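You operate a simulated robot arm through the tools that you are given. There is no shell and no other tool.

You run a simulated robot arm. Do the job below in one go: nothing can be reset, and whatever is moved stays where it is left.

Task
Tighten the manifold bolts that have no yellow mark yet to 25 Nm.
Fine: leave the marked ones alone; park the driver.

It is judged by the outcome, as a careful person would: the job done as asked, and still so three seconds after it is handed in. It fails if anything else is knocked over, pushed out of place, dropped, spilled or broken.

Robot
A 7-joint arm with a two-finger parallel gripper, fixed in place. Base frame: the origin is on the floor under the middle of its stand, x ahead of it, y to its left, z up; the work surface is at about z = 720. Units: mm, degrees, N and s.
With the tool pointing down near the work surface it reaches from about 100 to 600 mm from the base axis. Its first joint turns from -166.0 to 166.0 degrees. Payload 1.57 kg.
The TCP is the grasp point between the finger pads, 30 mm short of the fingertips. In the tool frame z runs along the fingers and y along their closing line. The gripper opens to 80 mm. The fingers are 17 mm wide and 12 mm thick; the gripper's body (40 by 82 mm) begins 80 mm behind the TCP.
Orientation is that of the tool frame in the base frame, as a unit quaternion [x, y, z, w]. With the fingers straight down and closing along the base's y, the tool's x points along the base's -x, its y along +y and its z along -z.

Tools
- The arm moves only by the tool apply_moves. Its argument "series" is a list of rows, each an object of numbers (a shift or turn left out is 0, a gripper value left out holds the last): "dx", "dy", "dz": the shift along the tool's x, y, z in units of 150 mm (1.0 is 150 mm); "ax", "ay", "az": the turn, a rotation vector about the tool's x, y, z in units of 60 degrees (1.0 is 60 degrees); "grip": the closure in counts, from 0 (fully open) to 255 (shut). In form: [{"dx": .., "dy": .., "dz": .., "ax": .., "ay": .., "az": .., "grip": ..}, ...]. A call has 1 to 20 rows; each row is the pose to reach, as a shift and turn from the pose commanded when the call began, along the tool's axes at that moment. A call with a number of a shift or a turn outside -1 to 1 is refused whole. Rows are played at 5 a second. More than 50 mm and 8.6 degrees between two rows, or a gripper value outside its range, and nothing of the call is played. Where a pose cannot be reached the arm comes as near as it can. A force on the tool above 40 N (or 10 N above the force at the start of the call, whichever is more), or a blocked arm, ends the call early, and 0.2 s more pass. The fingers move at their own pace (about 72 mm/s each) and stop on an object; they squeeze with about 28 N. The grip force told is the motor's: it shows also when the fingers shut on nothing. Time passes only in rows, and 0.2 s behind the last, so rows that repeat a pose let the fingers close. The reply holds the time, the measured pose of the TCP, the force on the tool along the base axes, the opening and the grip force, in the units named above and with some noise, with the torque about the TCP (base axes, N m) and any sound that the robot's microphone picked up.
- Cameras (640 x 400 px; columns grow to the right, rows downward): "scene" is fixed at [49.2, -649.9, 1624.9]; the picture's right is [0.58, -0.82, 0.00], its down [-0.63, -0.45, -0.63] and it looks along [0.51, 0.36, -0.78] (base axes); focal length 362 px, centre (320, 200). "wrist" rides on the gripper at [72, -7, -122] in the tool frame; the picture's right is [0.09, 1.00, 0.00], its down [-0.84, 0.08, -0.54] and it looks along [-0.54, 0.05, 0.84] (tool axes); focal length 238 px, centre (320, 200).
- camera(camera): a new picture of that camera. The clock stands still meanwhile.
- move_column(by): slides the trunk up (or, below 0, down) by that many mm; the arm rides with it, the base frame stays. It gives what a move gives, with no picture.
- locate(camera, pixels): for up to 12 pixels [column, row] of the newest picture of that camera ("zoom" is the newest enlarged one), the place [x, y, z] in the base frame of the surface seen there, good to about 2 mm. The clock stands still meanwhile.
- zoom(camera, box): a new picture of the part [left, top, right, bottom] of that camera's present view, enlarged. The clock stands still meanwhile.
- hand_in(): hands the job in; it is judged then, once.

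Open the gripper and draw the arm clear of the work before you hand the job in, unless the task says otherwise.

The tools are called after ">>>" as name(argument=value, ...) on one line, values as JSON. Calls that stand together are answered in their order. apply_moves: Moves the arm, as the interface text tells. Its arguments: {"type":"object","properties":{"series":{"type":"array","items":{"type":"object","properties":{"dx":{"type":"number"},"dy":{"type":"number"},"dz":{"type":"number"},"ax":{"type":"number"},"ay":{"type":"number"},"az":{"type":"number"},"grip":{"type":"number"}}}}},"required":["series"]} The other tools are called the same way: move_column (by) moves the trunk up or down; camera (camera) takes a picture; locate (camera, pixels) gives the place of the surface under pixels of a picture; zoom (camera, box) takes an enlarged picture of a part of a camera's view; hand_in () hands the job in.

At the start:

```text
t: 0.0
eef_pos: [383.1, -314.7, 1175.0]
tcp_rot: [0.0, 1.0, 0.0, 0.0]
force: [-0.3, -0.4, -0.3]
wrist_torque: [-0.02, -0.01, -0.02]
gripper_width: 80.1
grip_force: 0.0
trunk travel left (down, up): [-650.0, 340.0]
```

scene: 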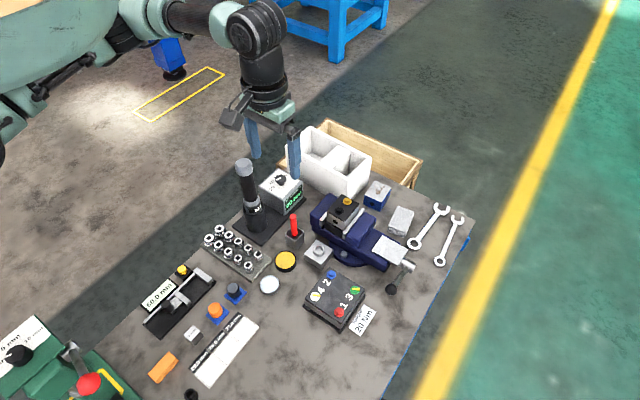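
wrist: 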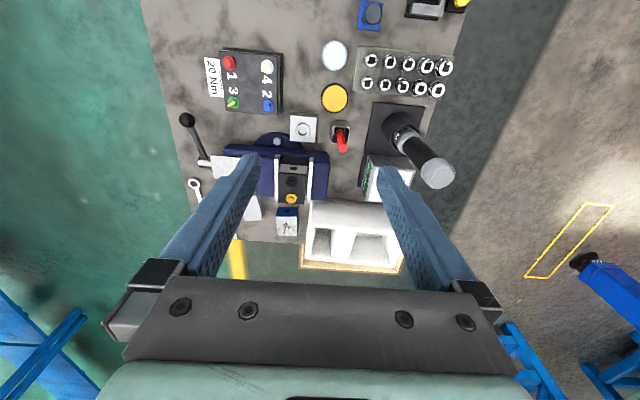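

I start by looking closer at the bench: the manifold block with bolts 1–4 (scene about 335,298), the driver (250,200) and its controller (283,190).

>>> zoom(camera="scene", box=[290, 250, 400, 340])

>>> zoom(camera="scene", box=[200, 140, 330, 280])

>>> zoom(camera="wrist", box=[190, 30, 300, 130])

>>> zoom(camera="wrist", box=[310, 30, 470, 220])

>>> zoom(camera="scene", box=[300, 170, 420, 280])

```text
4.44 times, centred on (345, 295) of scene
```

zoom: 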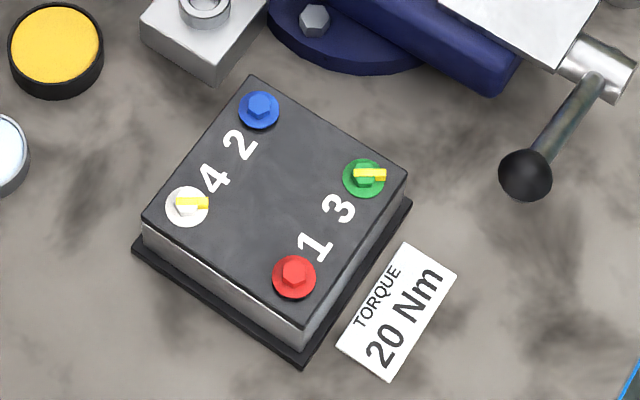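

```text
2.86 times, centred on (265, 210) of scene
```

zoom: 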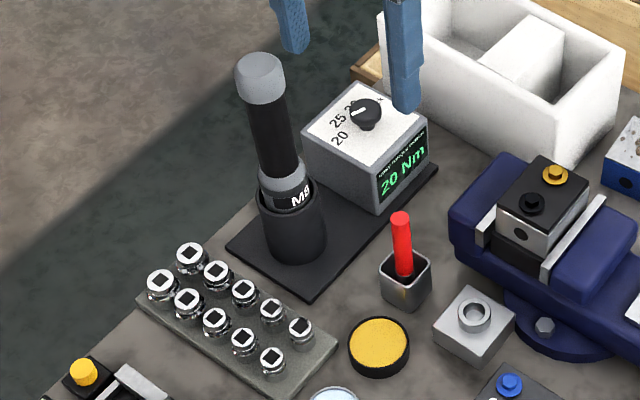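

```text
4.00 times, centred on (245, 80) of wrist
```

zoom: 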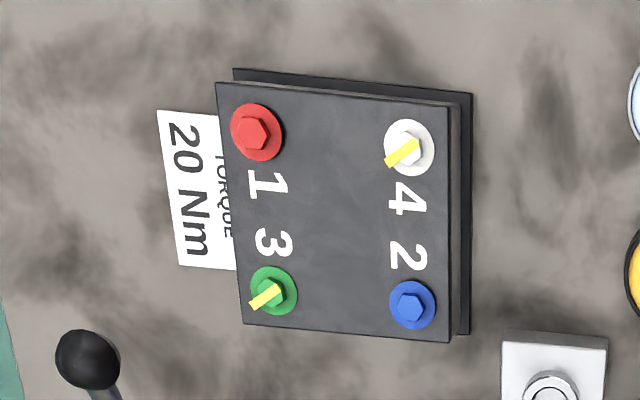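

```text
2.11 times, centred on (390, 125) of wrist
```

zoom: 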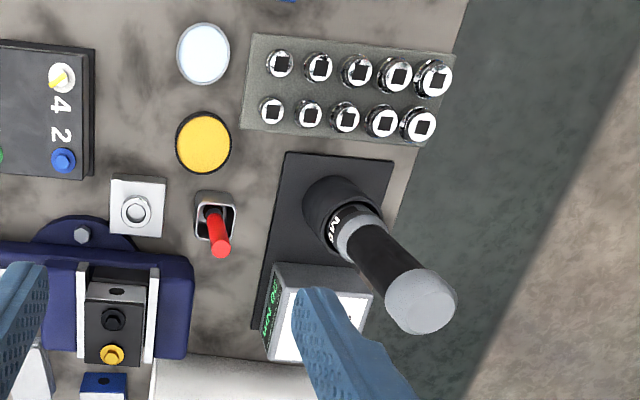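

```text
3.64 times, centred on (360, 225) of scene
```

zoom: 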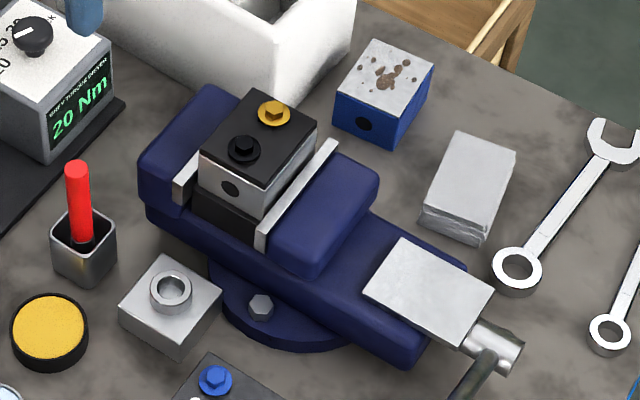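

The numbered manifold has bolts 3 (green) and 4 (white) marked yellow, so 1 (red) and 2 (blue) are to be tightened; the controller reads 20 Nm, so its dial must go to 25. I look closer at the controller dial and driver, and get positions.

>>> zoom(camera="scene", box=[255, 160, 315, 220])

>>> zoom(camera="scene", box=[225, 150, 285, 240])

>>> locate(camera="scene", pixels=[[280, 180], [244, 164], [250, 198], [334, 274], [341, 313], [317, 296], [356, 290], [253, 228], [274, 240], [293, 220], [295, 237], [318, 255]])

>>> locate(camera="wrist", pixels=[[230, 63], [267, 105], [267, 67], [232, 103], [437, 172], [398, 120], [370, 180], [340, 132], [244, 80], [405, 125], [395, 165], [360, 190]])

```text
6.67 times, centred on (285, 190) of scene
```

zoom: 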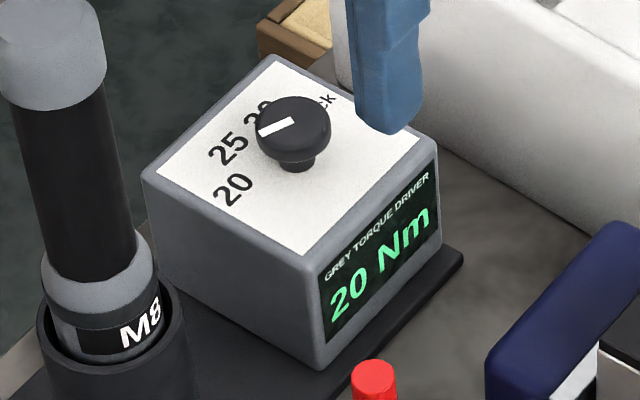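

```text
4.44 times, centred on (255, 195) of scene
```

zoom: 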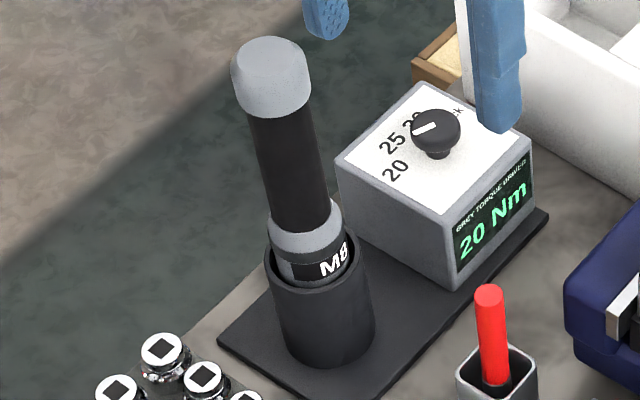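

```text
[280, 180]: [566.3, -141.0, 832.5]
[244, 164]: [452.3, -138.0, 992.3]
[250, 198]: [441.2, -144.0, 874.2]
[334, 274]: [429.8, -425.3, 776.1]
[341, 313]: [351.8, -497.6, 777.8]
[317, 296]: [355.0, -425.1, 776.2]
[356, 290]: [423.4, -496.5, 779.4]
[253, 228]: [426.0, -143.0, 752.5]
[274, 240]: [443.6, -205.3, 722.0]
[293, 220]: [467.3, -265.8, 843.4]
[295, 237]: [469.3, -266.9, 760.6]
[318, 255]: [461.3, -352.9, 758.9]
```

```text
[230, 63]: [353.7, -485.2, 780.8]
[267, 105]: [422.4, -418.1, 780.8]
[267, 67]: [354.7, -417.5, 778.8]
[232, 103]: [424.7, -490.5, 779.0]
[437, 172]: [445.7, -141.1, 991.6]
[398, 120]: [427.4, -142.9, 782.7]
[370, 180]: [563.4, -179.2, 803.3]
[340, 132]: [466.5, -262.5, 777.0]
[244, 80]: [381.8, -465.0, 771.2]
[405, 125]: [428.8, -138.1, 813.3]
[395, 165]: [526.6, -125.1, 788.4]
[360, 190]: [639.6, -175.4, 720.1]
```

The dial at about (566,-141,832) shows 20, 25, and two more hidden positions. I raise nothing yet; I move the hand (still well above the driver's top at z≈992) to see the dial from another side.

>>> apply_moves(series=[{"dx": -0.06, "dy": 0.24, "dz": 0.12, "grip": 0}, {"dx": -0.12, "dy": 0.48, "dz": 0.24}, {"dx": -0.18, "dy": 0.72, "dz": 0.36}, {"dx": -0.24, "dy": 0.96, "dz": 0.45}, {"dx": -0.24, "dy": 0.96, "dz": 0.45}])

>>> camera(camera="wrist")

>>> camera(camera="scene")

```text
t: 1.2
eef_pos: [421.1, -170.6, 1109.7]
tcp_rot: [0.0, 1.0, -0.001, 0.001]
force: [-0.7, 0.0, 0.3]
wrist_torque: [0.03, 0.02, 0.0]
gripper_width: 79.9
grip_force: 0.0
trunk travel left (down, up): [-650.0, 340.0]
```

```text
taken
```

wrist: 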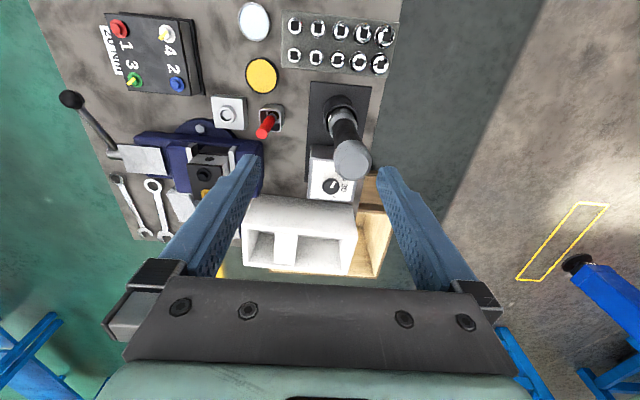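

```text
taken
```

scene: 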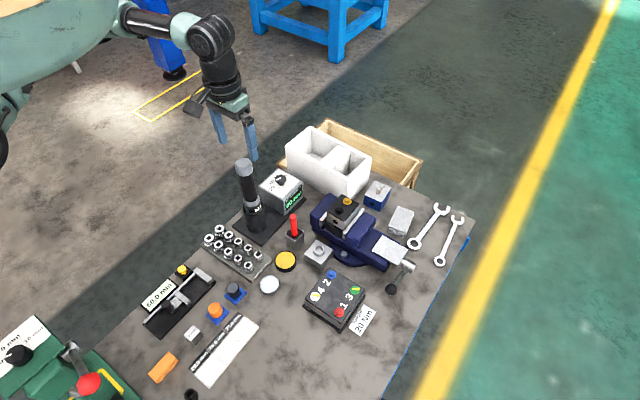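

The dial is visible at about (331,186) in the wrist picture and (282,182) in the scene; I zoom on both.

>>> zoom(camera="wrist", box=[300, 140, 372, 215])

>>> zoom(camera="scene", box=[258, 160, 308, 210])

>>> zoom(camera="scene", box=[230, 150, 270, 240])

```text
5.33 times, centred on (336, 178) of wrist
```

zoom: 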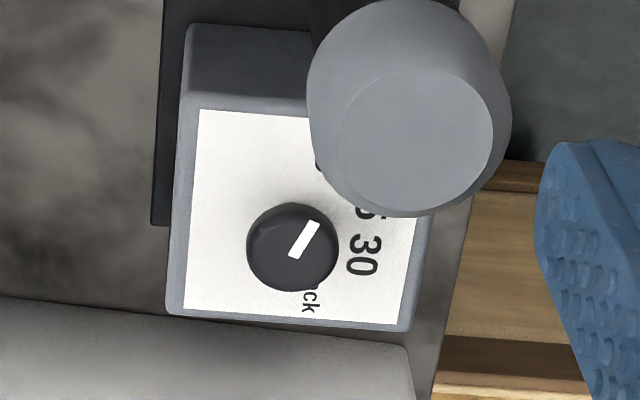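

```text
8.00 times, centred on (283, 185) of scene
```

zoom: 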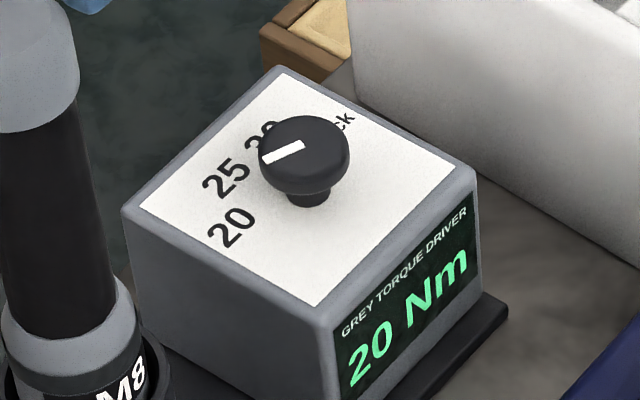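

```text
4.44 times, centred on (250, 195) of scene
```

zoom: 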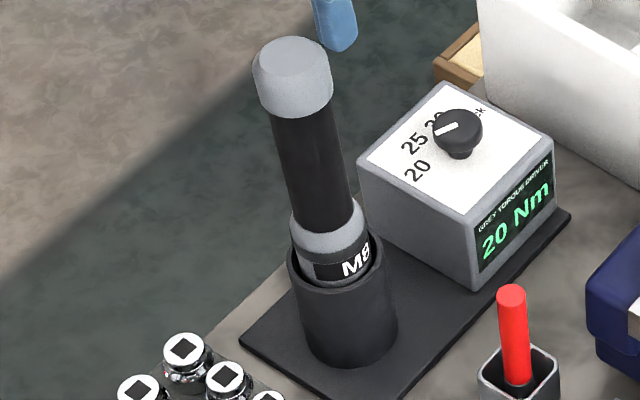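

Dial labels run 20 – 25 – 30 – Lock in an arc, with the pointer now on 20. I locate labels, panel corners and knob.

>>> locate(camera="scene", pixels=[[272, 188.4], [271.1, 182.3], [275.6, 177.2], [286, 175], [281, 178.7], [281.5, 183.7], [278, 169.3], [261.5, 185.9], [282.6, 197.5], [298, 181], [277.5, 180], [283, 174.5]])

>>> locate(camera="wrist", pixels=[[330, 187], [331.8, 188.3], [335, 182.7], [343.5, 188.5], [334, 196.5], [323, 187], [339.5, 186.5], [331, 178.5], [331, 194.5], [354, 159], [338, 158], [366, 158]])

```text
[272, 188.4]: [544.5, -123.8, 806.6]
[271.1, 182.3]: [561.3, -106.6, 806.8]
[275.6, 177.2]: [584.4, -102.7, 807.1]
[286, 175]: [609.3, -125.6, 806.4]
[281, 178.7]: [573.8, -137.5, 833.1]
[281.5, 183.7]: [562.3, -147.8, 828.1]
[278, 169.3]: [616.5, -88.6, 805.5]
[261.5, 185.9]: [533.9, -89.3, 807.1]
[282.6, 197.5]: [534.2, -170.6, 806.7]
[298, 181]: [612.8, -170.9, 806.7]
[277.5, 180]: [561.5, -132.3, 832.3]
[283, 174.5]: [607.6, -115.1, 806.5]
```

```text
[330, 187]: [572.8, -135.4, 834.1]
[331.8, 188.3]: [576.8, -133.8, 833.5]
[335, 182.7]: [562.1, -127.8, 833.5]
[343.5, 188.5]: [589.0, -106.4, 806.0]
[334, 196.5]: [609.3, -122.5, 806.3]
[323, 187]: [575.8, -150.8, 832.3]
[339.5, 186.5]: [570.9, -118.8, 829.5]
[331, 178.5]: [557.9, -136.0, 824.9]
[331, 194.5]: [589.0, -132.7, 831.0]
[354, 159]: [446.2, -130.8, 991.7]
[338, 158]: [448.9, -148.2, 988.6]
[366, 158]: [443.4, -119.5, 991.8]
```

Pointer and labels are 45° apart about the knob centre near (573,-135), top z≈833. Now I zoom on the bolts and the driver and locate them more finely.

>>> zoom(camera="scene", box=[300, 255, 380, 335])

```text
5.00 times, centred on (340, 295) of scene
```

zoom: 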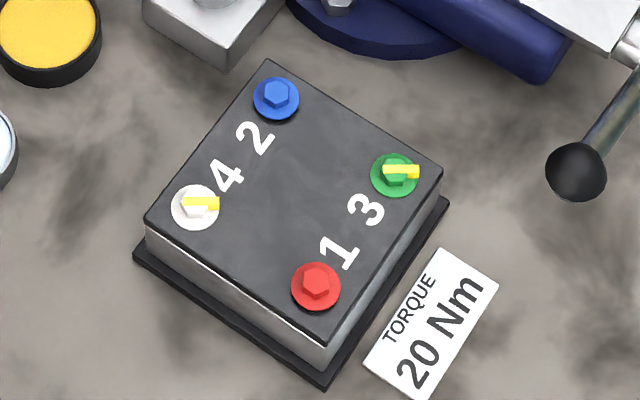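

I locate the bolt heads and block corners in this zoom.

>>> locate(camera="zoom", pixels=[[277, 92], [316, 279], [277, 112], [316, 302], [257, 100], [297, 102], [294, 288], [338, 290], [268, 63], [149, 217], [329, 337], [438, 177]])

>>> zoom(camera="scene", box=[225, 150, 285, 210])

```text
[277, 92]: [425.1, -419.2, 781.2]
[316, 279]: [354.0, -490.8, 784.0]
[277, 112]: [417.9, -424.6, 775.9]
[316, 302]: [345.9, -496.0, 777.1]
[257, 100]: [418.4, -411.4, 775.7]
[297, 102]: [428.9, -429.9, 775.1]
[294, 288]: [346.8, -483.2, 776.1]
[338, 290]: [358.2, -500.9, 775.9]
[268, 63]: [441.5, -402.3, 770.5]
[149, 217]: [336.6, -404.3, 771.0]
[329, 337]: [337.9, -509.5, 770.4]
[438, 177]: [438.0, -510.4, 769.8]
```

```text
6.67 times, centred on (255, 180) of scene
```

zoom: 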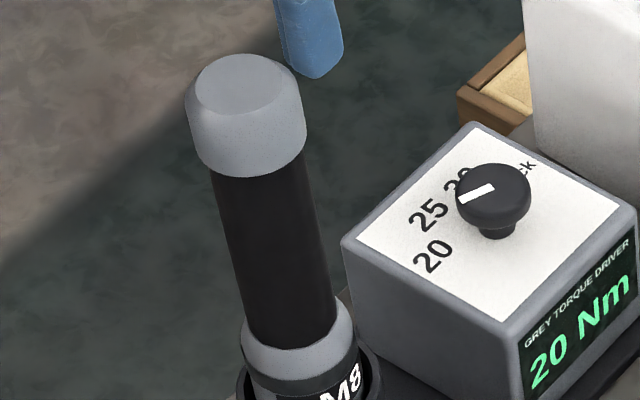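

Block centre ≈ (388.5,-456.5); blue bolt ≈ (424,-421), red ≈ (353,-492), heads to z≈783. Now the driver surface points in this zoom.

>>> locate(camera="zoom", pixels=[[245, 85], [200, 85], [292, 85], [245, 60], [245, 112], [190, 115], [303, 130], [245, 170], [265, 190], [285, 300], [295, 345], [300, 375]])

>>> zoom(camera="scene", box=[225, 190, 285, 250])

```text
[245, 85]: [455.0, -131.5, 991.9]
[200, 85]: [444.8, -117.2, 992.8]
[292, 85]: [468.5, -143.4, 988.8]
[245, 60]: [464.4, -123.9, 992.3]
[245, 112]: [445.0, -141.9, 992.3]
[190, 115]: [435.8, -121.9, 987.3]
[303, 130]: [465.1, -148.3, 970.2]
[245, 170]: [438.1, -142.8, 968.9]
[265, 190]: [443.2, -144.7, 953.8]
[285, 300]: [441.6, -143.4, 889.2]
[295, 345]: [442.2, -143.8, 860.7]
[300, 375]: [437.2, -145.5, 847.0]
```

```text
6.67 times, centred on (255, 220) of scene
```

zoom: 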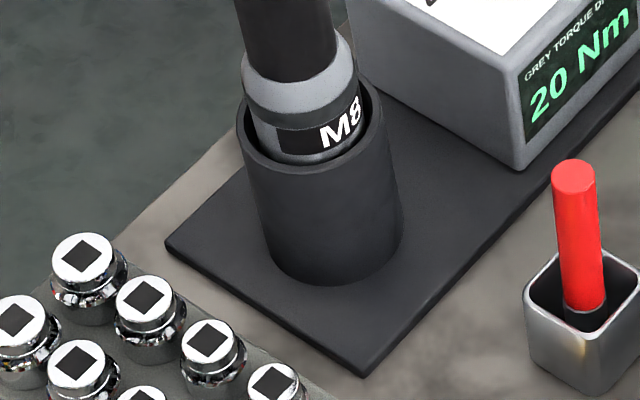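

Driver axis ≈ (454,-131), cap top z≈992. I locate the holder rim and surroundings in this zoom.

>>> locate(camera="zoom", pixels=[[239, 125], [383, 105], [300, 168], [335, 283], [340, 125], [290, 140], [375, 92], [320, 180], [365, 365], [168, 243], [574, 172], [300, 90]])

>>> zoom(camera="scene", box=[270, 110, 430, 220])

```text
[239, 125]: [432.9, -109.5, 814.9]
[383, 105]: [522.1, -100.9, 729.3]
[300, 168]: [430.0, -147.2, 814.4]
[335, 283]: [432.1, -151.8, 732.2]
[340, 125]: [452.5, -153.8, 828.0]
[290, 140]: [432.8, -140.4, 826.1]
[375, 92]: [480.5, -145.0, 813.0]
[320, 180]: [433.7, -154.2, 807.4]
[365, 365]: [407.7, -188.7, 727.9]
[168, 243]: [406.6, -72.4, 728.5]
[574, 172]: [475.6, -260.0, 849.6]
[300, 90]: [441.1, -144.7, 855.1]
```

```text
3.64 times, centred on (350, 165) of scene
```

zoom: 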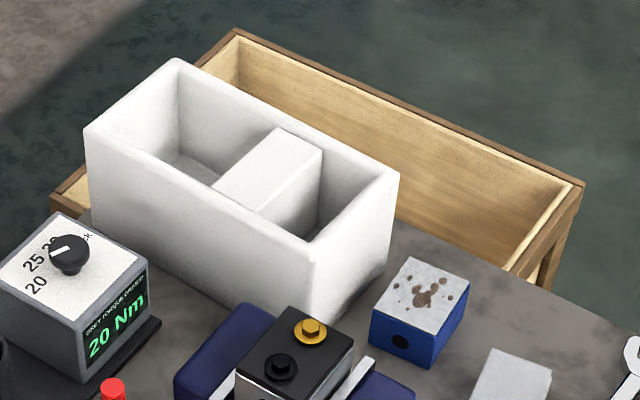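

I check the white tray beside the controller so the fingers keep clear of it.

>>> locate(camera="zoom", pixels=[[90, 130], [175, 63], [312, 260], [395, 176], [100, 215], [310, 315], [115, 390], [312, 330], [283, 365], [318, 322], [398, 278], [68, 240]])

>>> zoom(camera="wrist", box=[290, 70, 400, 210])

```text
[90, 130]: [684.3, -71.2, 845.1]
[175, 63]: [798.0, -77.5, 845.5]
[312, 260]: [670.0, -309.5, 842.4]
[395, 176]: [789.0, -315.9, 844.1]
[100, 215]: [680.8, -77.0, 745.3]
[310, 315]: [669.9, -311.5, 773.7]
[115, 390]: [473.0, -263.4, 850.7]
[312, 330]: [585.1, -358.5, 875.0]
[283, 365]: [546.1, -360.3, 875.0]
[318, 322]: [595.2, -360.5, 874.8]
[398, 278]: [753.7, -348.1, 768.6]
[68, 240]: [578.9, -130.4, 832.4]
```

```text
2.86 times, centred on (345, 140) of wrist
```

zoom: 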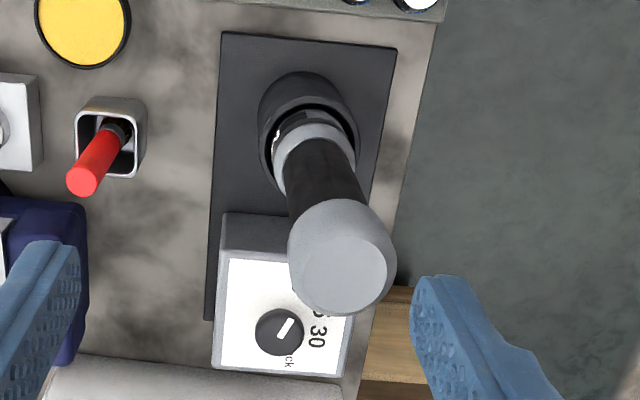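

The tray (x≥670, z 845) is clear of the dial. I move over the dial at safe height, turning the hand 45° about the vertical so that the camera side stays away from the driver, and half-closing the fingers.

>>> apply_moves(series=[{"dx": -0.15, "dy": 0.04, "az": 0.125, "grip": 90}, {"dx": -0.3, "dy": 0.08, "az": 0.25}, {"dx": -0.45, "dy": 0.12, "az": 0.375}, {"dx": -0.6, "dy": 0.16, "az": 0.5}, {"dx": -0.75, "dy": 0.2, "az": 0.625}, {"dx": -0.9, "dy": 0.24, "az": 0.75}, {"dx": -0.9, "dy": 0.24, "az": 0.75}])

>>> camera(camera="wrist")

>>> camera(camera="scene")

```text
t: 2.8
eef_pos: [555.6, -133.6, 1107.2]
tcp_rot: [0.382, 0.924, 0.0, 0.0]
force: [-0.3, -0.4, -0.2]
wrist_torque: [0.01, 0.02, -0.01]
gripper_width: 51.8
grip_force: 0.0
out of reach, approached as far as the arm can: row 6
trunk travel left (down, up): [-650.0, 340.0]
```

```text
taken
```

wrist: 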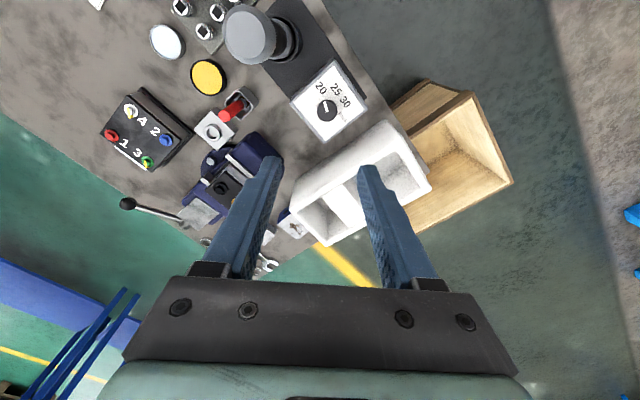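

```text
taken
```

scene: 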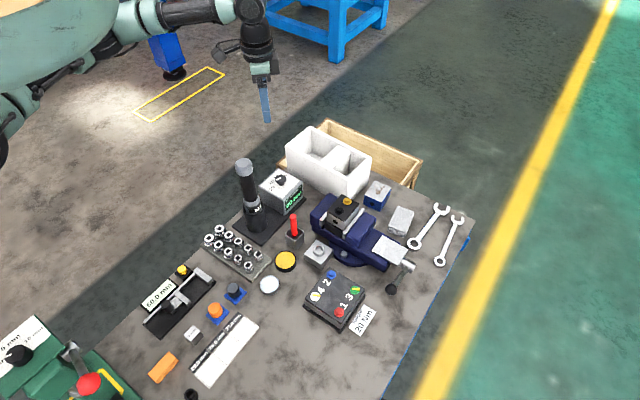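

The arm stopped slightly short at this height (reach should grow lower down). The dial is now in clear view at about (327,108); I zoom on it.

>>> zoom(camera="wrist", box=[285, 60, 375, 150])

```text
4.44 times, centred on (330, 105) of wrist
```

zoom: 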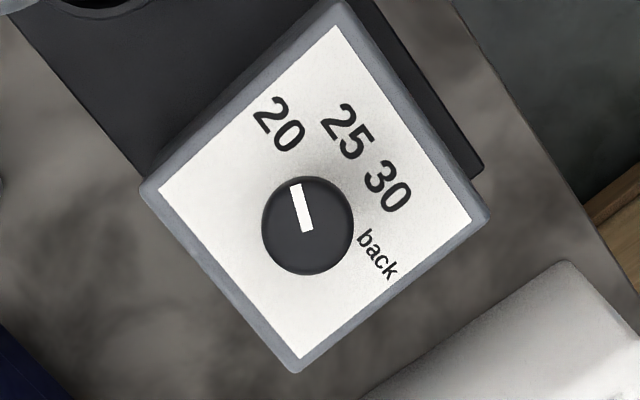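

The dial reads 20, 25, 30, back. I locate knob and labels precisely.

>>> locate(camera="zoom", pixels=[[307, 226], [266, 226], [349, 226], [307, 181], [307, 270], [279, 125], [345, 132], [387, 187], [377, 254], [307, 230], [297, 187], [300, 350]])

```text
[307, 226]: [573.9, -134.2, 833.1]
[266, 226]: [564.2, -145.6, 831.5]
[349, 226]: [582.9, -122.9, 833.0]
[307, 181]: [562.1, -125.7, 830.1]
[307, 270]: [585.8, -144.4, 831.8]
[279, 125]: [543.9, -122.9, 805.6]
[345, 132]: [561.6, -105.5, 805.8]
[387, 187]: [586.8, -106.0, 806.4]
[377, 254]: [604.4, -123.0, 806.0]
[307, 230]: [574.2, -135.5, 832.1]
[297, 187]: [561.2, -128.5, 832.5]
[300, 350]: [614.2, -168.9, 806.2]
```

Knob centre ≈ (574,-134.5). I descend toward it, keeping the fingers at ~52 mm opening, and check the measured pose.

>>> apply_moves(series=[{"dx": -0.02, "dy": 0.02, "dz": 0.25}, {"dx": -0.04, "dy": 0.04, "dz": 0.5}, {"dx": -0.07, "dy": 0.06, "dz": 0.75}, {"dx": -0.091, "dy": 0.082, "dz": 1.0}, {"dx": -0.091, "dy": 0.082, "dz": 1.0}])

>>> camera(camera="wrist")

>>> camera(camera="scene")

```text
t: 4.0
eef_pos: [543.2, -113.3, 988.8]
tcp_rot: [0.382, 0.924, 0.0, 0.0]
force: [0.2, 0.5, 0.3]
wrist_torque: [-0.01, -0.01, -0.01]
gripper_width: 51.5
grip_force: 0.0
out of reach, approached as far as the arm can: row 1, 2, 3, 4, 5
trunk travel left (down, up): [-650.0, 340.0]
```

```text
taken
```

wrist: 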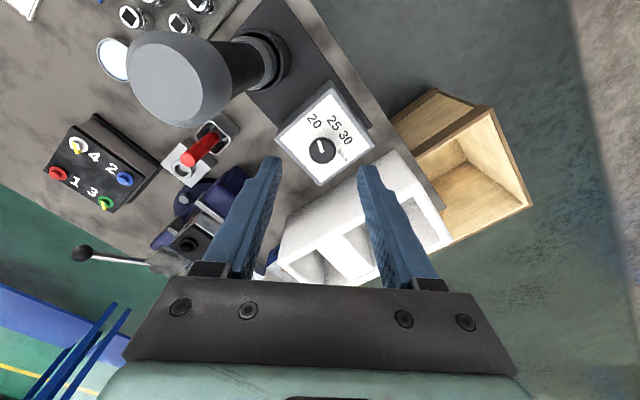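

```text
taken
```

scene: 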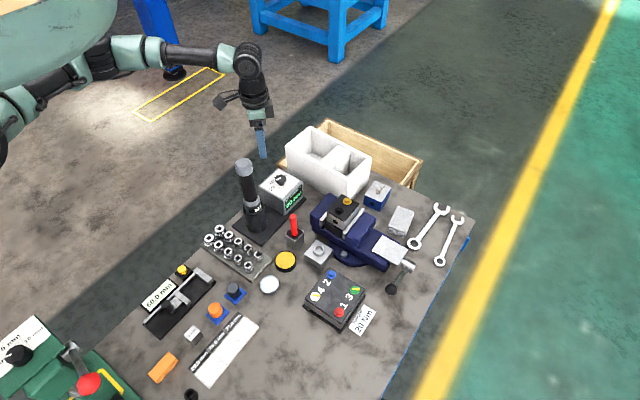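

The arm falls short lower down, so the shoulder seems too high for this reach. I measure the arm's own links in the picture to judge which way to slide the trunk.

>>> locate(camera="scene", pixels=[[10, 130], [25, 100], [60, 75], [98, 60], [130, 48], [165, 55], [195, 58], [225, 58], [245, 60], [252, 85], [258, 115], [40, 30]])

```text
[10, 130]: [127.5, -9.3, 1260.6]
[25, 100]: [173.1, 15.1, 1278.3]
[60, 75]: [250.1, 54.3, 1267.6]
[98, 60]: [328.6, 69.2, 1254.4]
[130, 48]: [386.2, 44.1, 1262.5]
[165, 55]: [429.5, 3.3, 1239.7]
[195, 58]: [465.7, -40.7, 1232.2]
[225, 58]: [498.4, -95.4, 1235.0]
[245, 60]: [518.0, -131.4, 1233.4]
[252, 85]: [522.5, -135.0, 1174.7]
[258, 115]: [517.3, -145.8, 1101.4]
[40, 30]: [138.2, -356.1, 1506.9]
```

The shoulder sits near z≈1260 with the elbow swung out to the left. I go back up and turn the hand back to see whether the yaw limits the reach.

>>> apply_moves(series=[{"dz": -0.1, "az": -0.125}, {"dz": -0.2, "az": -0.25}, {"dz": -0.3, "az": -0.375}, {"dz": -0.4, "az": -0.5}, {"dz": -0.5, "az": -0.625}, {"dz": -0.6, "az": -0.75}, {"dz": -0.6, "az": -0.75}])

```text
t: 5.6
eef_pos: [543.2, -112.9, 1079.7]
tcp_rot: [0.0, 1.0, 0.0, 0.0]
force: [-0.4, 0.3, 0.9]
wrist_torque: [0.03, 0.03, 0.01]
gripper_width: 52.0
grip_force: 0.2
trunk travel left (down, up): [-650.0, 340.0]
```

The yaw-free pose is reached fully at (543,-113,1080). I lower the trunk 150 mm (the hand comes to z≈930, body still above the driver cap at 992).

>>> move_column(by=-150)

```text
t: 7.3
eef_pos: [543.8, -114.0, 929.4]
tcp_rot: [0.0, 1.0, 0.0, 0.0]
force: [-0.1, -0.3, -0.2]
wrist_torque: [0.02, 0.02, 0.05]
gripper_width: 51.8
grip_force: 0.0
trunk travel left (down, up): [-500.0, 490.0]
```

I now try to go sideways to above the knob at this height.

>>> apply_moves(series=[{"dx": -0.1, "dy": -0.07}, {"dx": -0.203, "dy": -0.137}, {"dx": -0.203, "dy": -0.137}])

>>> camera(camera="wrist")

>>> camera(camera="scene")

```text
t: 8.2
eef_pos: [571.5, -134.7, 929.9]
tcp_rot: [0.0, 1.0, 0.001, -0.001]
force: [0.4, 0.8, 0.0]
wrist_torque: [-0.02, -0.01, -0.01]
gripper_width: 51.6
grip_force: 0.1
trunk travel left (down, up): [-500.0, 490.0]
```

```text
taken
```

wrist: 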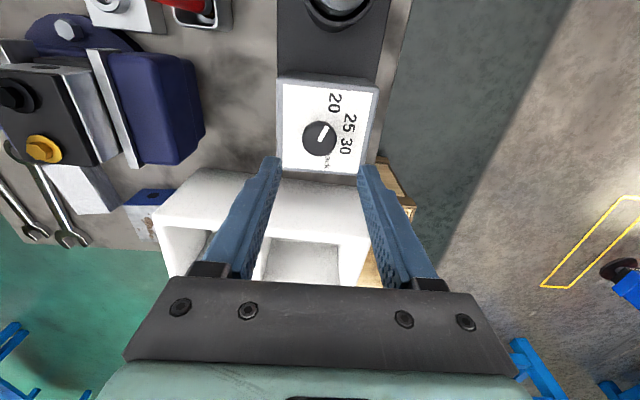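

```text
taken
```

scene: 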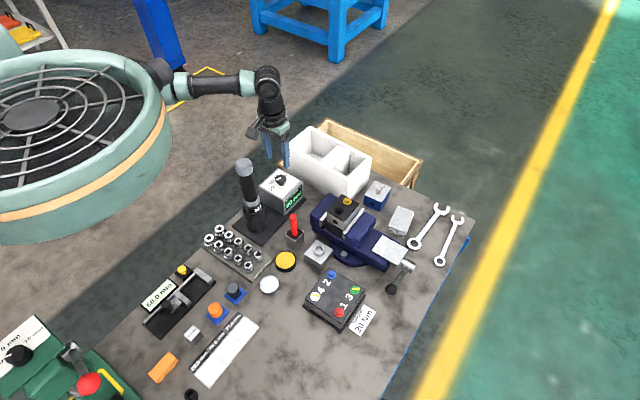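

Reach is fine here. I turn the hand 45° (camera bracket away from the driver) above the knob and come down to TCP z≈880.

>>> apply_moves(series=[{"dx": -0.0133, "az": 0.125}, {"dx": -0.0133, "az": 0.25}, {"dx": -0.0133, "az": 0.375}, {"dx": -0.0133, "az": 0.5}, {"dx": -0.0133, "az": 0.625}, {"dx": -0.0133, "az": 0.75}, {"dx": -0.0133, "dz": 0.17, "az": 0.75}, {"dx": -0.0133, "dz": 0.33, "az": 0.75}, {"dx": -0.0133, "dz": 0.33, "az": 0.75}])

>>> camera(camera="wrist")

>>> camera(camera="scene")

```text
t: 10.2
eef_pos: [554.0, -132.1, 879.1]
tcp_rot: [0.382, 0.924, 0.0, -0.001]
force: [-0.8, 0.2, -0.1]
wrist_torque: [-0.01, 0.01, 0.0]
gripper_width: 51.9
grip_force: 0.0
out of reach, approached as far as the arm can: row 6, 7, 8, 9
trunk travel left (down, up): [-500.0, 490.0]
```

```text
taken
```

wrist: 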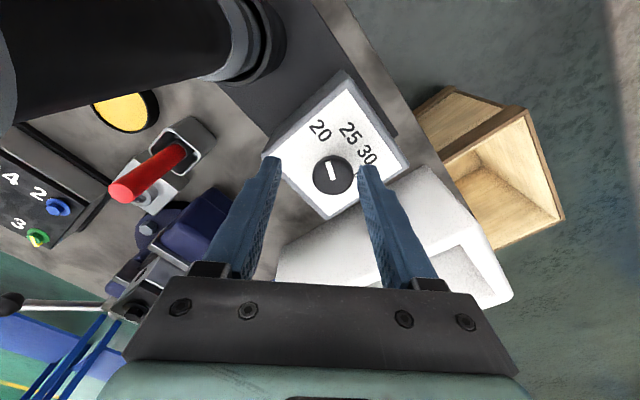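

```text
taken
```

scene: 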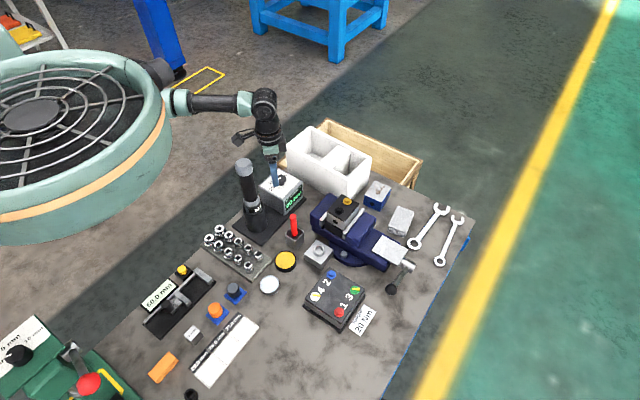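

With this yaw the wrist hits its limit, so I'll use the other side: turn toward -90° yaw. First up 60 mm and back by 60°.

>>> apply_moves(series=[{"dz": -0.2}, {"dz": -0.4}, {"dz": -0.4, "az": -0.125}, {"dz": -0.4, "az": -0.25}, {"dz": -0.4, "az": -0.375}, {"dz": -0.4, "az": -0.5}, {"dz": -0.4, "az": -0.625}, {"dz": -0.4, "az": -0.75}, {"dz": -0.4, "az": -0.875}, {"dz": -0.4, "az": -1.0}])

>>> apply_moves(series=[{"az": -0.125}, {"az": -0.25}, {"az": -0.375}, {"az": -0.5}, {"az": -0.625}, {"az": -0.75}, {"az": -0.875}, {"az": -1.0}, {"az": -1.0}])

>>> camera(camera="wrist")

```text
t: 12.3
eef_pos: [555.5, -133.0, 940.7]
tcp_rot: [-0.133, 0.991, 0.0, 0.001]
force: [0.2, -0.4, -0.3]
wrist_torque: [0.02, 0.02, 0.0]
gripper_width: 51.7
grip_force: 0.1
out of reach, approached as far as the arm can: row 2
trunk travel left (down, up): [-500.0, 490.0]
```

```text
t: 14.3
eef_pos: [556.5, -132.6, 939.9]
tcp_rot: [-0.609, 0.793, 0.0, 0.0]
force: [-0.3, 0.0, 0.8]
wrist_torque: [0.0, 0.0, 0.01]
gripper_width: 51.8
grip_force: 0.1
trunk travel left (down, up): [-500.0, 490.0]
```

```text
taken
```

wrist: 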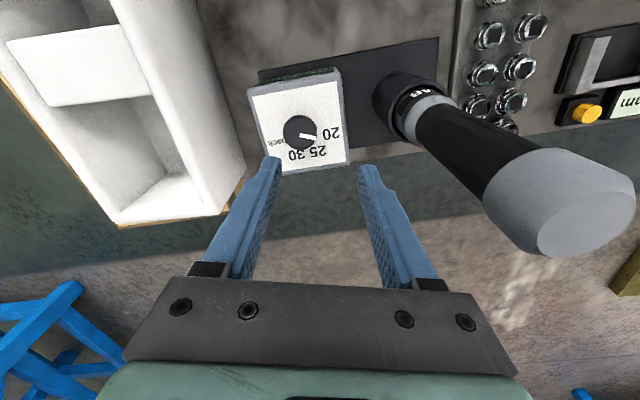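

Yaw is now -75°. I turn 15° more and centre over the knob at (574,-134.5).

>>> apply_moves(series=[{"dx": -0.01, "dy": -0.06, "az": -0.125}, {"dx": -0.02, "dy": -0.119, "az": -0.25}, {"dx": -0.02, "dy": -0.119, "az": -0.25}, {"dx": -0.02, "dy": -0.119, "az": -0.25}])

>>> camera(camera="wrist")

```text
t: 15.3
eef_pos: [572.8, -133.7, 940.6]
tcp_rot: [0.707, -0.707, 0.0, -0.001]
force: [-0.3, 0.3, -0.2]
wrist_torque: [-0.02, 0.01, -0.01]
gripper_width: 51.9
grip_force: 0.2
trunk travel left (down, up): [-500.0, 490.0]
```

```text
taken
```

wrist: 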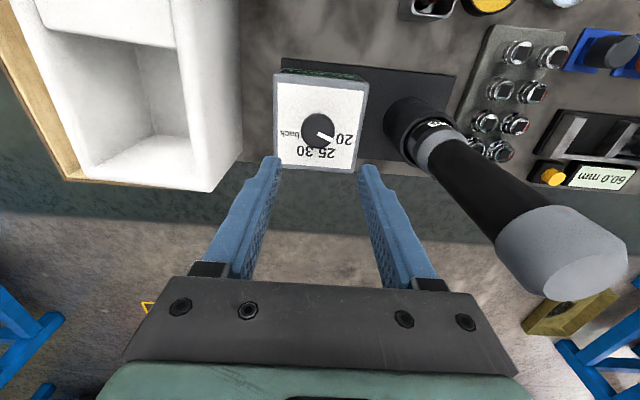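

Centred at (572.8,-133.7). I lower straight down to TCP z≈843 so the fingertips straddle the knob just above the panel.

>>> apply_moves(series=[{"dx": 0.005, "dy": -0.008, "dz": 0.2}, {"dx": 0.005, "dy": -0.008, "dz": 0.4}, {"dx": 0.005, "dy": -0.008, "dz": 0.55}, {"dx": 0.005, "dy": -0.008, "dz": 0.65}, {"dx": 0.005, "dy": -0.008, "dz": 0.65}])

>>> camera(camera="wrist")

>>> zoom(camera="scene", box=[235, 130, 325, 220])

```text
t: 16.6
eef_pos: [574.7, -133.9, 842.2]
tcp_rot: [-0.707, 0.707, 0.0, 0.0]
force: [0.8, 1.1, 0.3]
wrist_torque: [-0.03, 0.04, 0.0]
gripper_width: 51.9
grip_force: 0.1
trunk travel left (down, up): [-500.0, 490.0]
```

```text
taken
```

wrist: 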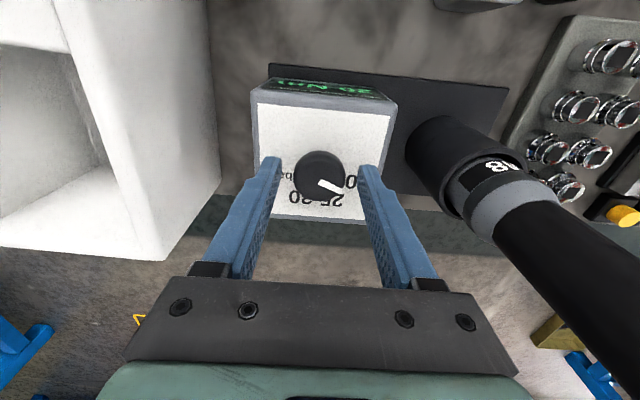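

```text
4.44 times, centred on (280, 175) of scene
```

zoom: 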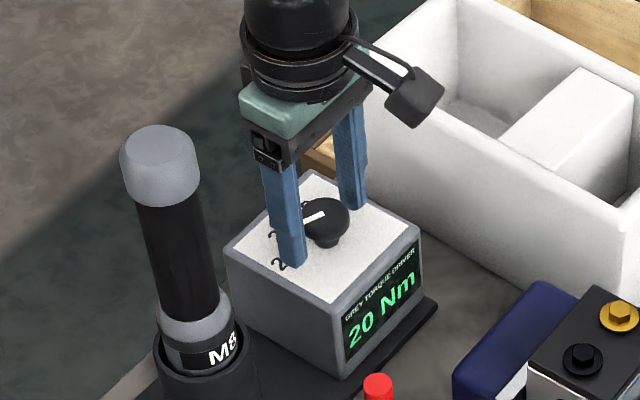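

The fingers straddle the knob evenly. I close on it.

>>> apply_moves(series=[{"grip": 180}, {"grip": 200}, {"grip": 200}])

>>> camera(camera="wrist")

```text
t: 17.4
eef_pos: [575.6, -134.1, 843.4]
tcp_rot: [-0.707, 0.707, 0.0, 0.0]
force: [4.7, -0.7, -0.9]
wrist_torque: [-0.07, -0.2, 0.01]
gripper_width: 33.4
grip_force: 41.3
trunk travel left (down, up): [-500.0, 490.0]
```

```text
taken
```

wrist: 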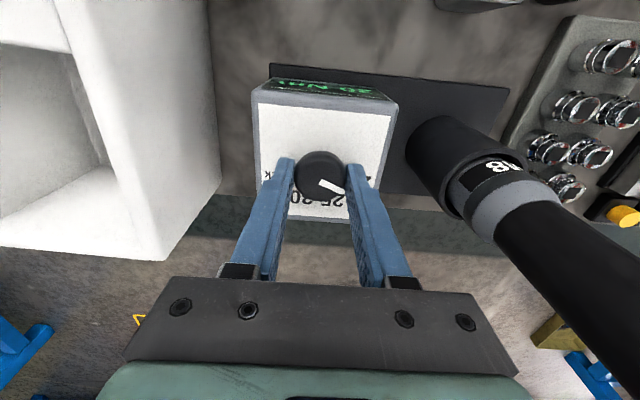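

Gripped at 33 mm. I turn the knob 45° clockwise (seen from above) to 25.

>>> apply_moves(series=[{"az": 0.125}, {"az": 0.25}, {"az": 0.375}, {"az": 0.5}, {"az": 0.625}, {"az": 0.75}, {"az": 0.75}, {"az": 0.75}])

>>> camera(camera="wrist")

>>> zoom(camera="scene", box=[235, 130, 325, 220])

```text
t: 19.1
eef_pos: [574.9, -134.2, 842.0]
tcp_rot: [-0.382, 0.924, 0.0, 0.0]
force: [10.5, -3.1, 3.3]
wrist_torque: [-0.06, -0.09, 0.06]
gripper_width: 33.0
grip_force: 40.9
trunk travel left (down, up): [-500.0, 490.0]
```

```text
taken
```

wrist: 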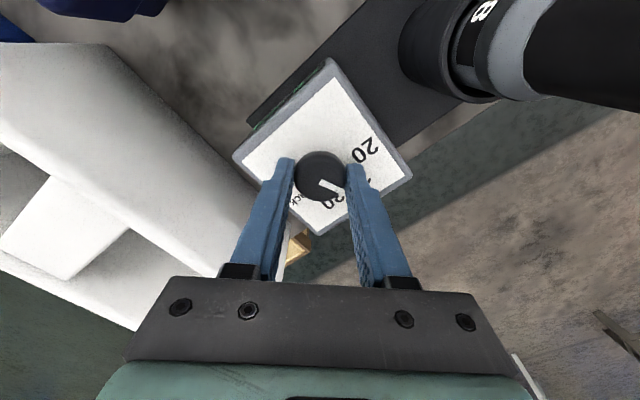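

```text
4.44 times, centred on (280, 175) of scene
```

zoom: 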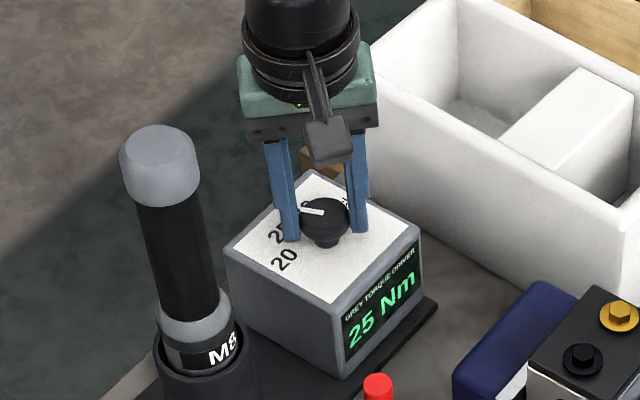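

The display now reads 25 Nm. I open the fingers and rise straight up.

>>> apply_moves(series=[{"az": 0, "grip": 90}, {"grip": 80}, {"grip": 80}, {"dz": -0.15}, {"dz": -0.35}, {"dz": -0.65}, {"dz": -0.95}, {"dz": -0.95}])

>>> camera(camera="wrist")

>>> camera(camera="scene")

>>> zoom(camera="scene", box=[235, 140, 325, 230])

```text
t: 20.9
eef_pos: [574.4, -133.4, 983.5]
tcp_rot: [-0.383, 0.924, -0.001, 0.0]
force: [0.1, 0.0, -0.4]
wrist_torque: [-0.02, 0.01, 0.0]
gripper_width: 55.0
grip_force: 0.0
trunk travel left (down, up): [-500.0, 490.0]
```

```text
taken
```

wrist: 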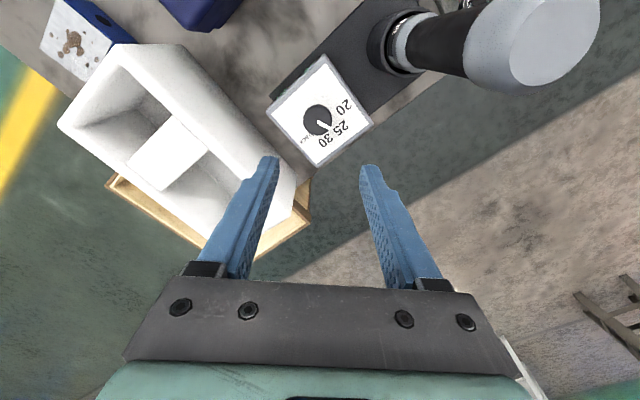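

```text
taken
```

scene: 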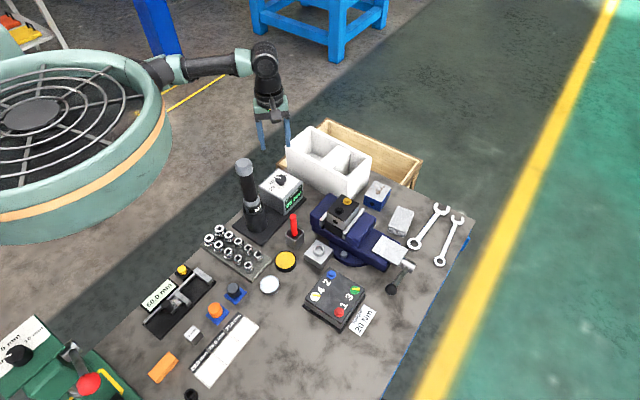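

```text
4.44 times, centred on (280, 185) of scene
```

zoom: 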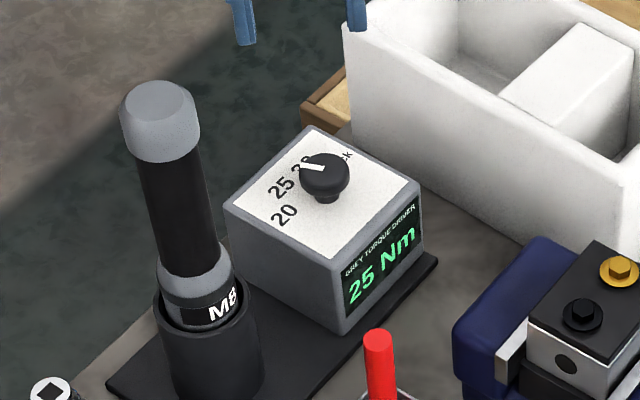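

The dial is set to 25 and display confirms. Next the driver: I measure the cap's centre from this side.

>>> zoom(camera="wrist", box=[440, 0, 620, 110])

>>> locate(camera="wrist", pixels=[[555, 40], [530, 45], [580, 30], [555, 60], [557, 20], [525, 20], [590, 50]])

```text
3.56 times, centred on (530, 55) of wrist
```

zoom: 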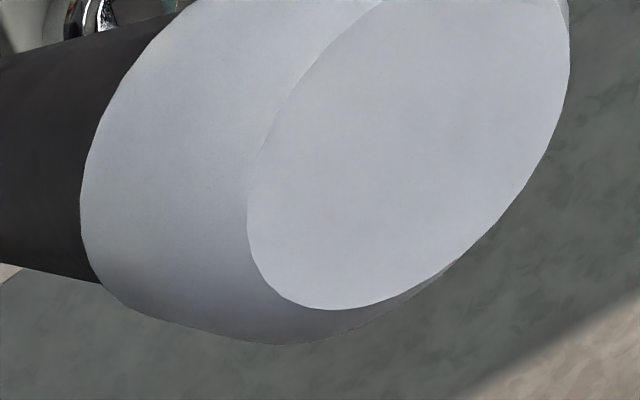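

```text
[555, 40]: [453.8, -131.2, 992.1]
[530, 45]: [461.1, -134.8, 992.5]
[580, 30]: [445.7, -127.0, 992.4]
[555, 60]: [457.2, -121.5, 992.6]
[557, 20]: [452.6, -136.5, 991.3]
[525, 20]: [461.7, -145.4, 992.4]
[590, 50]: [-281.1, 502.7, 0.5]
```

The cap top is at z 992 near (454,-131). I rise first, then move over the driver with the fingers fully open for a straight-down check.

>>> apply_moves(series=[{"dz": -0.3, "grip": 0}, {"dz": -0.6}, {"dz": -0.73}, {"dx": 0.18, "dy": 0.19, "dz": -0.73}, {"dx": 0.36, "dy": 0.38, "dz": -0.73}, {"dx": 0.551, "dy": 0.574, "dz": -0.73}, {"dx": 0.551, "dy": 0.574, "dz": -0.73}])

>>> camera(camera="wrist")

```text
t: 22.6
eef_pos: [455.9, -131.8, 1094.5]
tcp_rot: [-0.384, 0.923, 0.0, 0.0]
force: [-0.3, 0.5, -0.6]
wrist_torque: [-0.02, 0.02, 0.02]
gripper_width: 80.0
grip_force: 0.1
trunk travel left (down, up): [-500.0, 490.0]
```

```text
taken
```

wrist: 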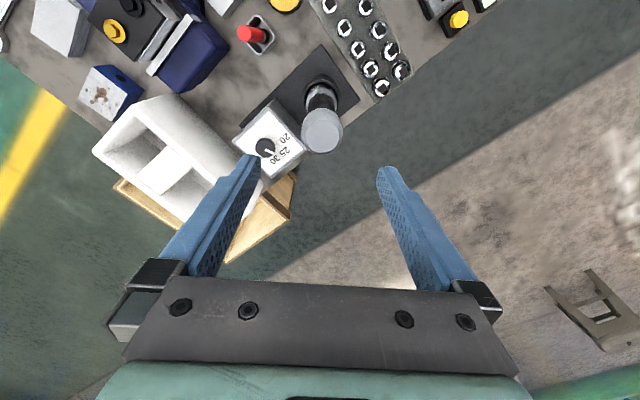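

>>> zoom(camera="wrist", box=[290, 90, 350, 160])

```text
5.71 times, centred on (320, 125) of wrist
```

zoom: 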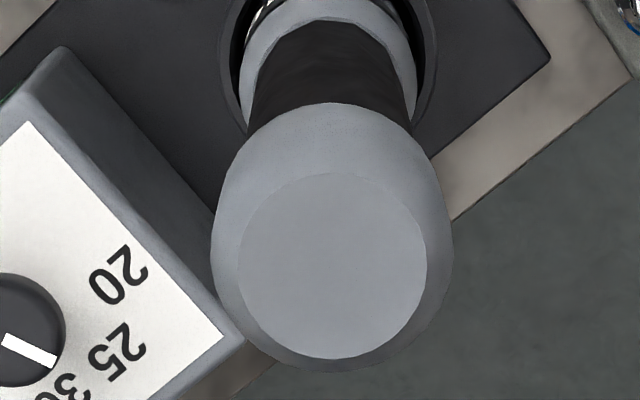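

The cap's flat top is the disc centred at (332,266) in the zoom; I locate its centre and edges.

>>> locate(camera="zoom", pixels=[[332, 266], [242, 266], [423, 266], [332, 176], [332, 355], [216, 250], [449, 250], [332, 120], [332, 70], [258, 80], [408, 80], [332, 30]])

```text
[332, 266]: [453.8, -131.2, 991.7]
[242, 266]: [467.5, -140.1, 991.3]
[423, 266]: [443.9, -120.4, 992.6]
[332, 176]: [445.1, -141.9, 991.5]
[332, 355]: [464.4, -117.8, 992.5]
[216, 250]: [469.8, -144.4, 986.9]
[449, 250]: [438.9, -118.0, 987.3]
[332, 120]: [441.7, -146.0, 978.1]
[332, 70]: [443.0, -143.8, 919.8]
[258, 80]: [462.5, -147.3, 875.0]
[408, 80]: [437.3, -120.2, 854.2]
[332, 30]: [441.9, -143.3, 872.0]
```

Driver axis ≈ (455,-130.3), cap Ø≈42. I descend over it to TCP z≈962.

>>> apply_moves(series=[{"dx": -0.003, "dy": 0.011, "dz": 0.25}, {"dx": -0.003, "dy": 0.011, "dz": 0.5}, {"dx": -0.003, "dy": 0.011, "dz": 0.7}, {"dx": -0.003, "dy": 0.011, "dz": 0.883}, {"dx": -0.003, "dy": 0.011, "dz": 0.883}])

>>> camera(camera="wrist")

>>> camera(camera="scene")

>>> zoom(camera="scene", box=[200, 120, 300, 220])

```text
t: 23.8
eef_pos: [454.0, -131.9, 961.9]
tcp_rot: [-0.383, 0.924, 0.0, 0.001]
force: [0.2, 0.3, -0.2]
wrist_torque: [-0.01, -0.02, 0.03]
gripper_width: 79.7
grip_force: 0.0
trunk travel left (down, up): [-500.0, 490.0]
```

```text
taken
```

wrist: 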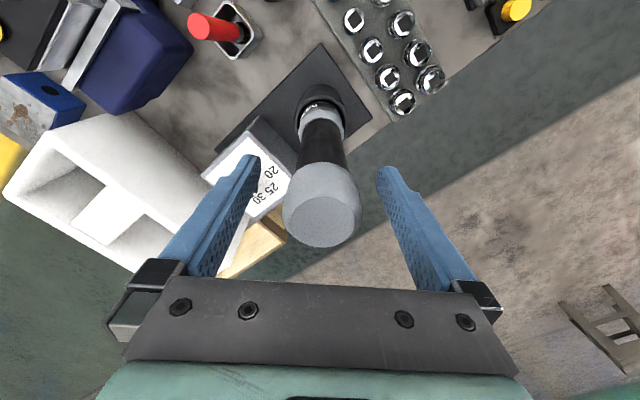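

```text
taken
```

scene: 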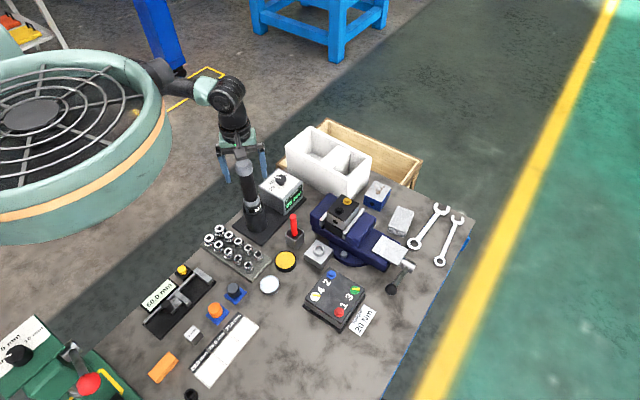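

```text
4.00 times, centred on (250, 170) of scene
```

zoom: 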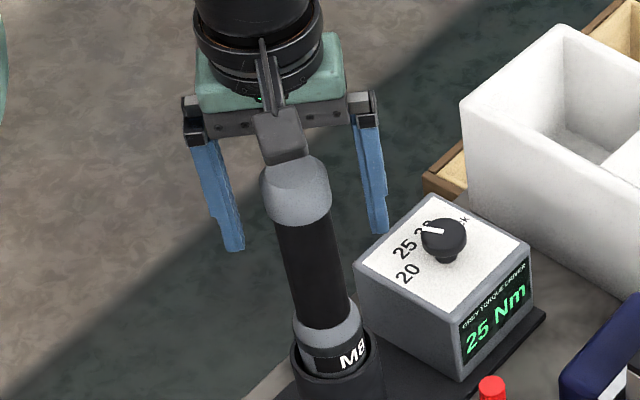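

The cap is centred between the fingers. I close firmly on it.

>>> apply_moves(series=[{"grip": 90}, {"grip": 110}, {"grip": 255}, {"grip": 255}, {"grip": 255}])

>>> camera(camera="wrist")

```text
t: 24.9
eef_pos: [455.4, -132.8, 962.7]
tcp_rot: [-0.382, 0.924, 0.0, 0.0]
force: [-0.1, 0.2, -0.8]
wrist_torque: [0.08, 0.12, -0.03]
gripper_width: 40.7
grip_force: 27.8
trunk travel left (down, up): [-500.0, 490.0]
```

```text
taken
```

wrist: 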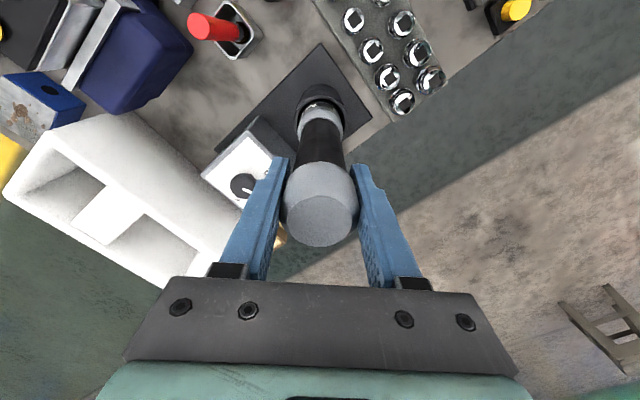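

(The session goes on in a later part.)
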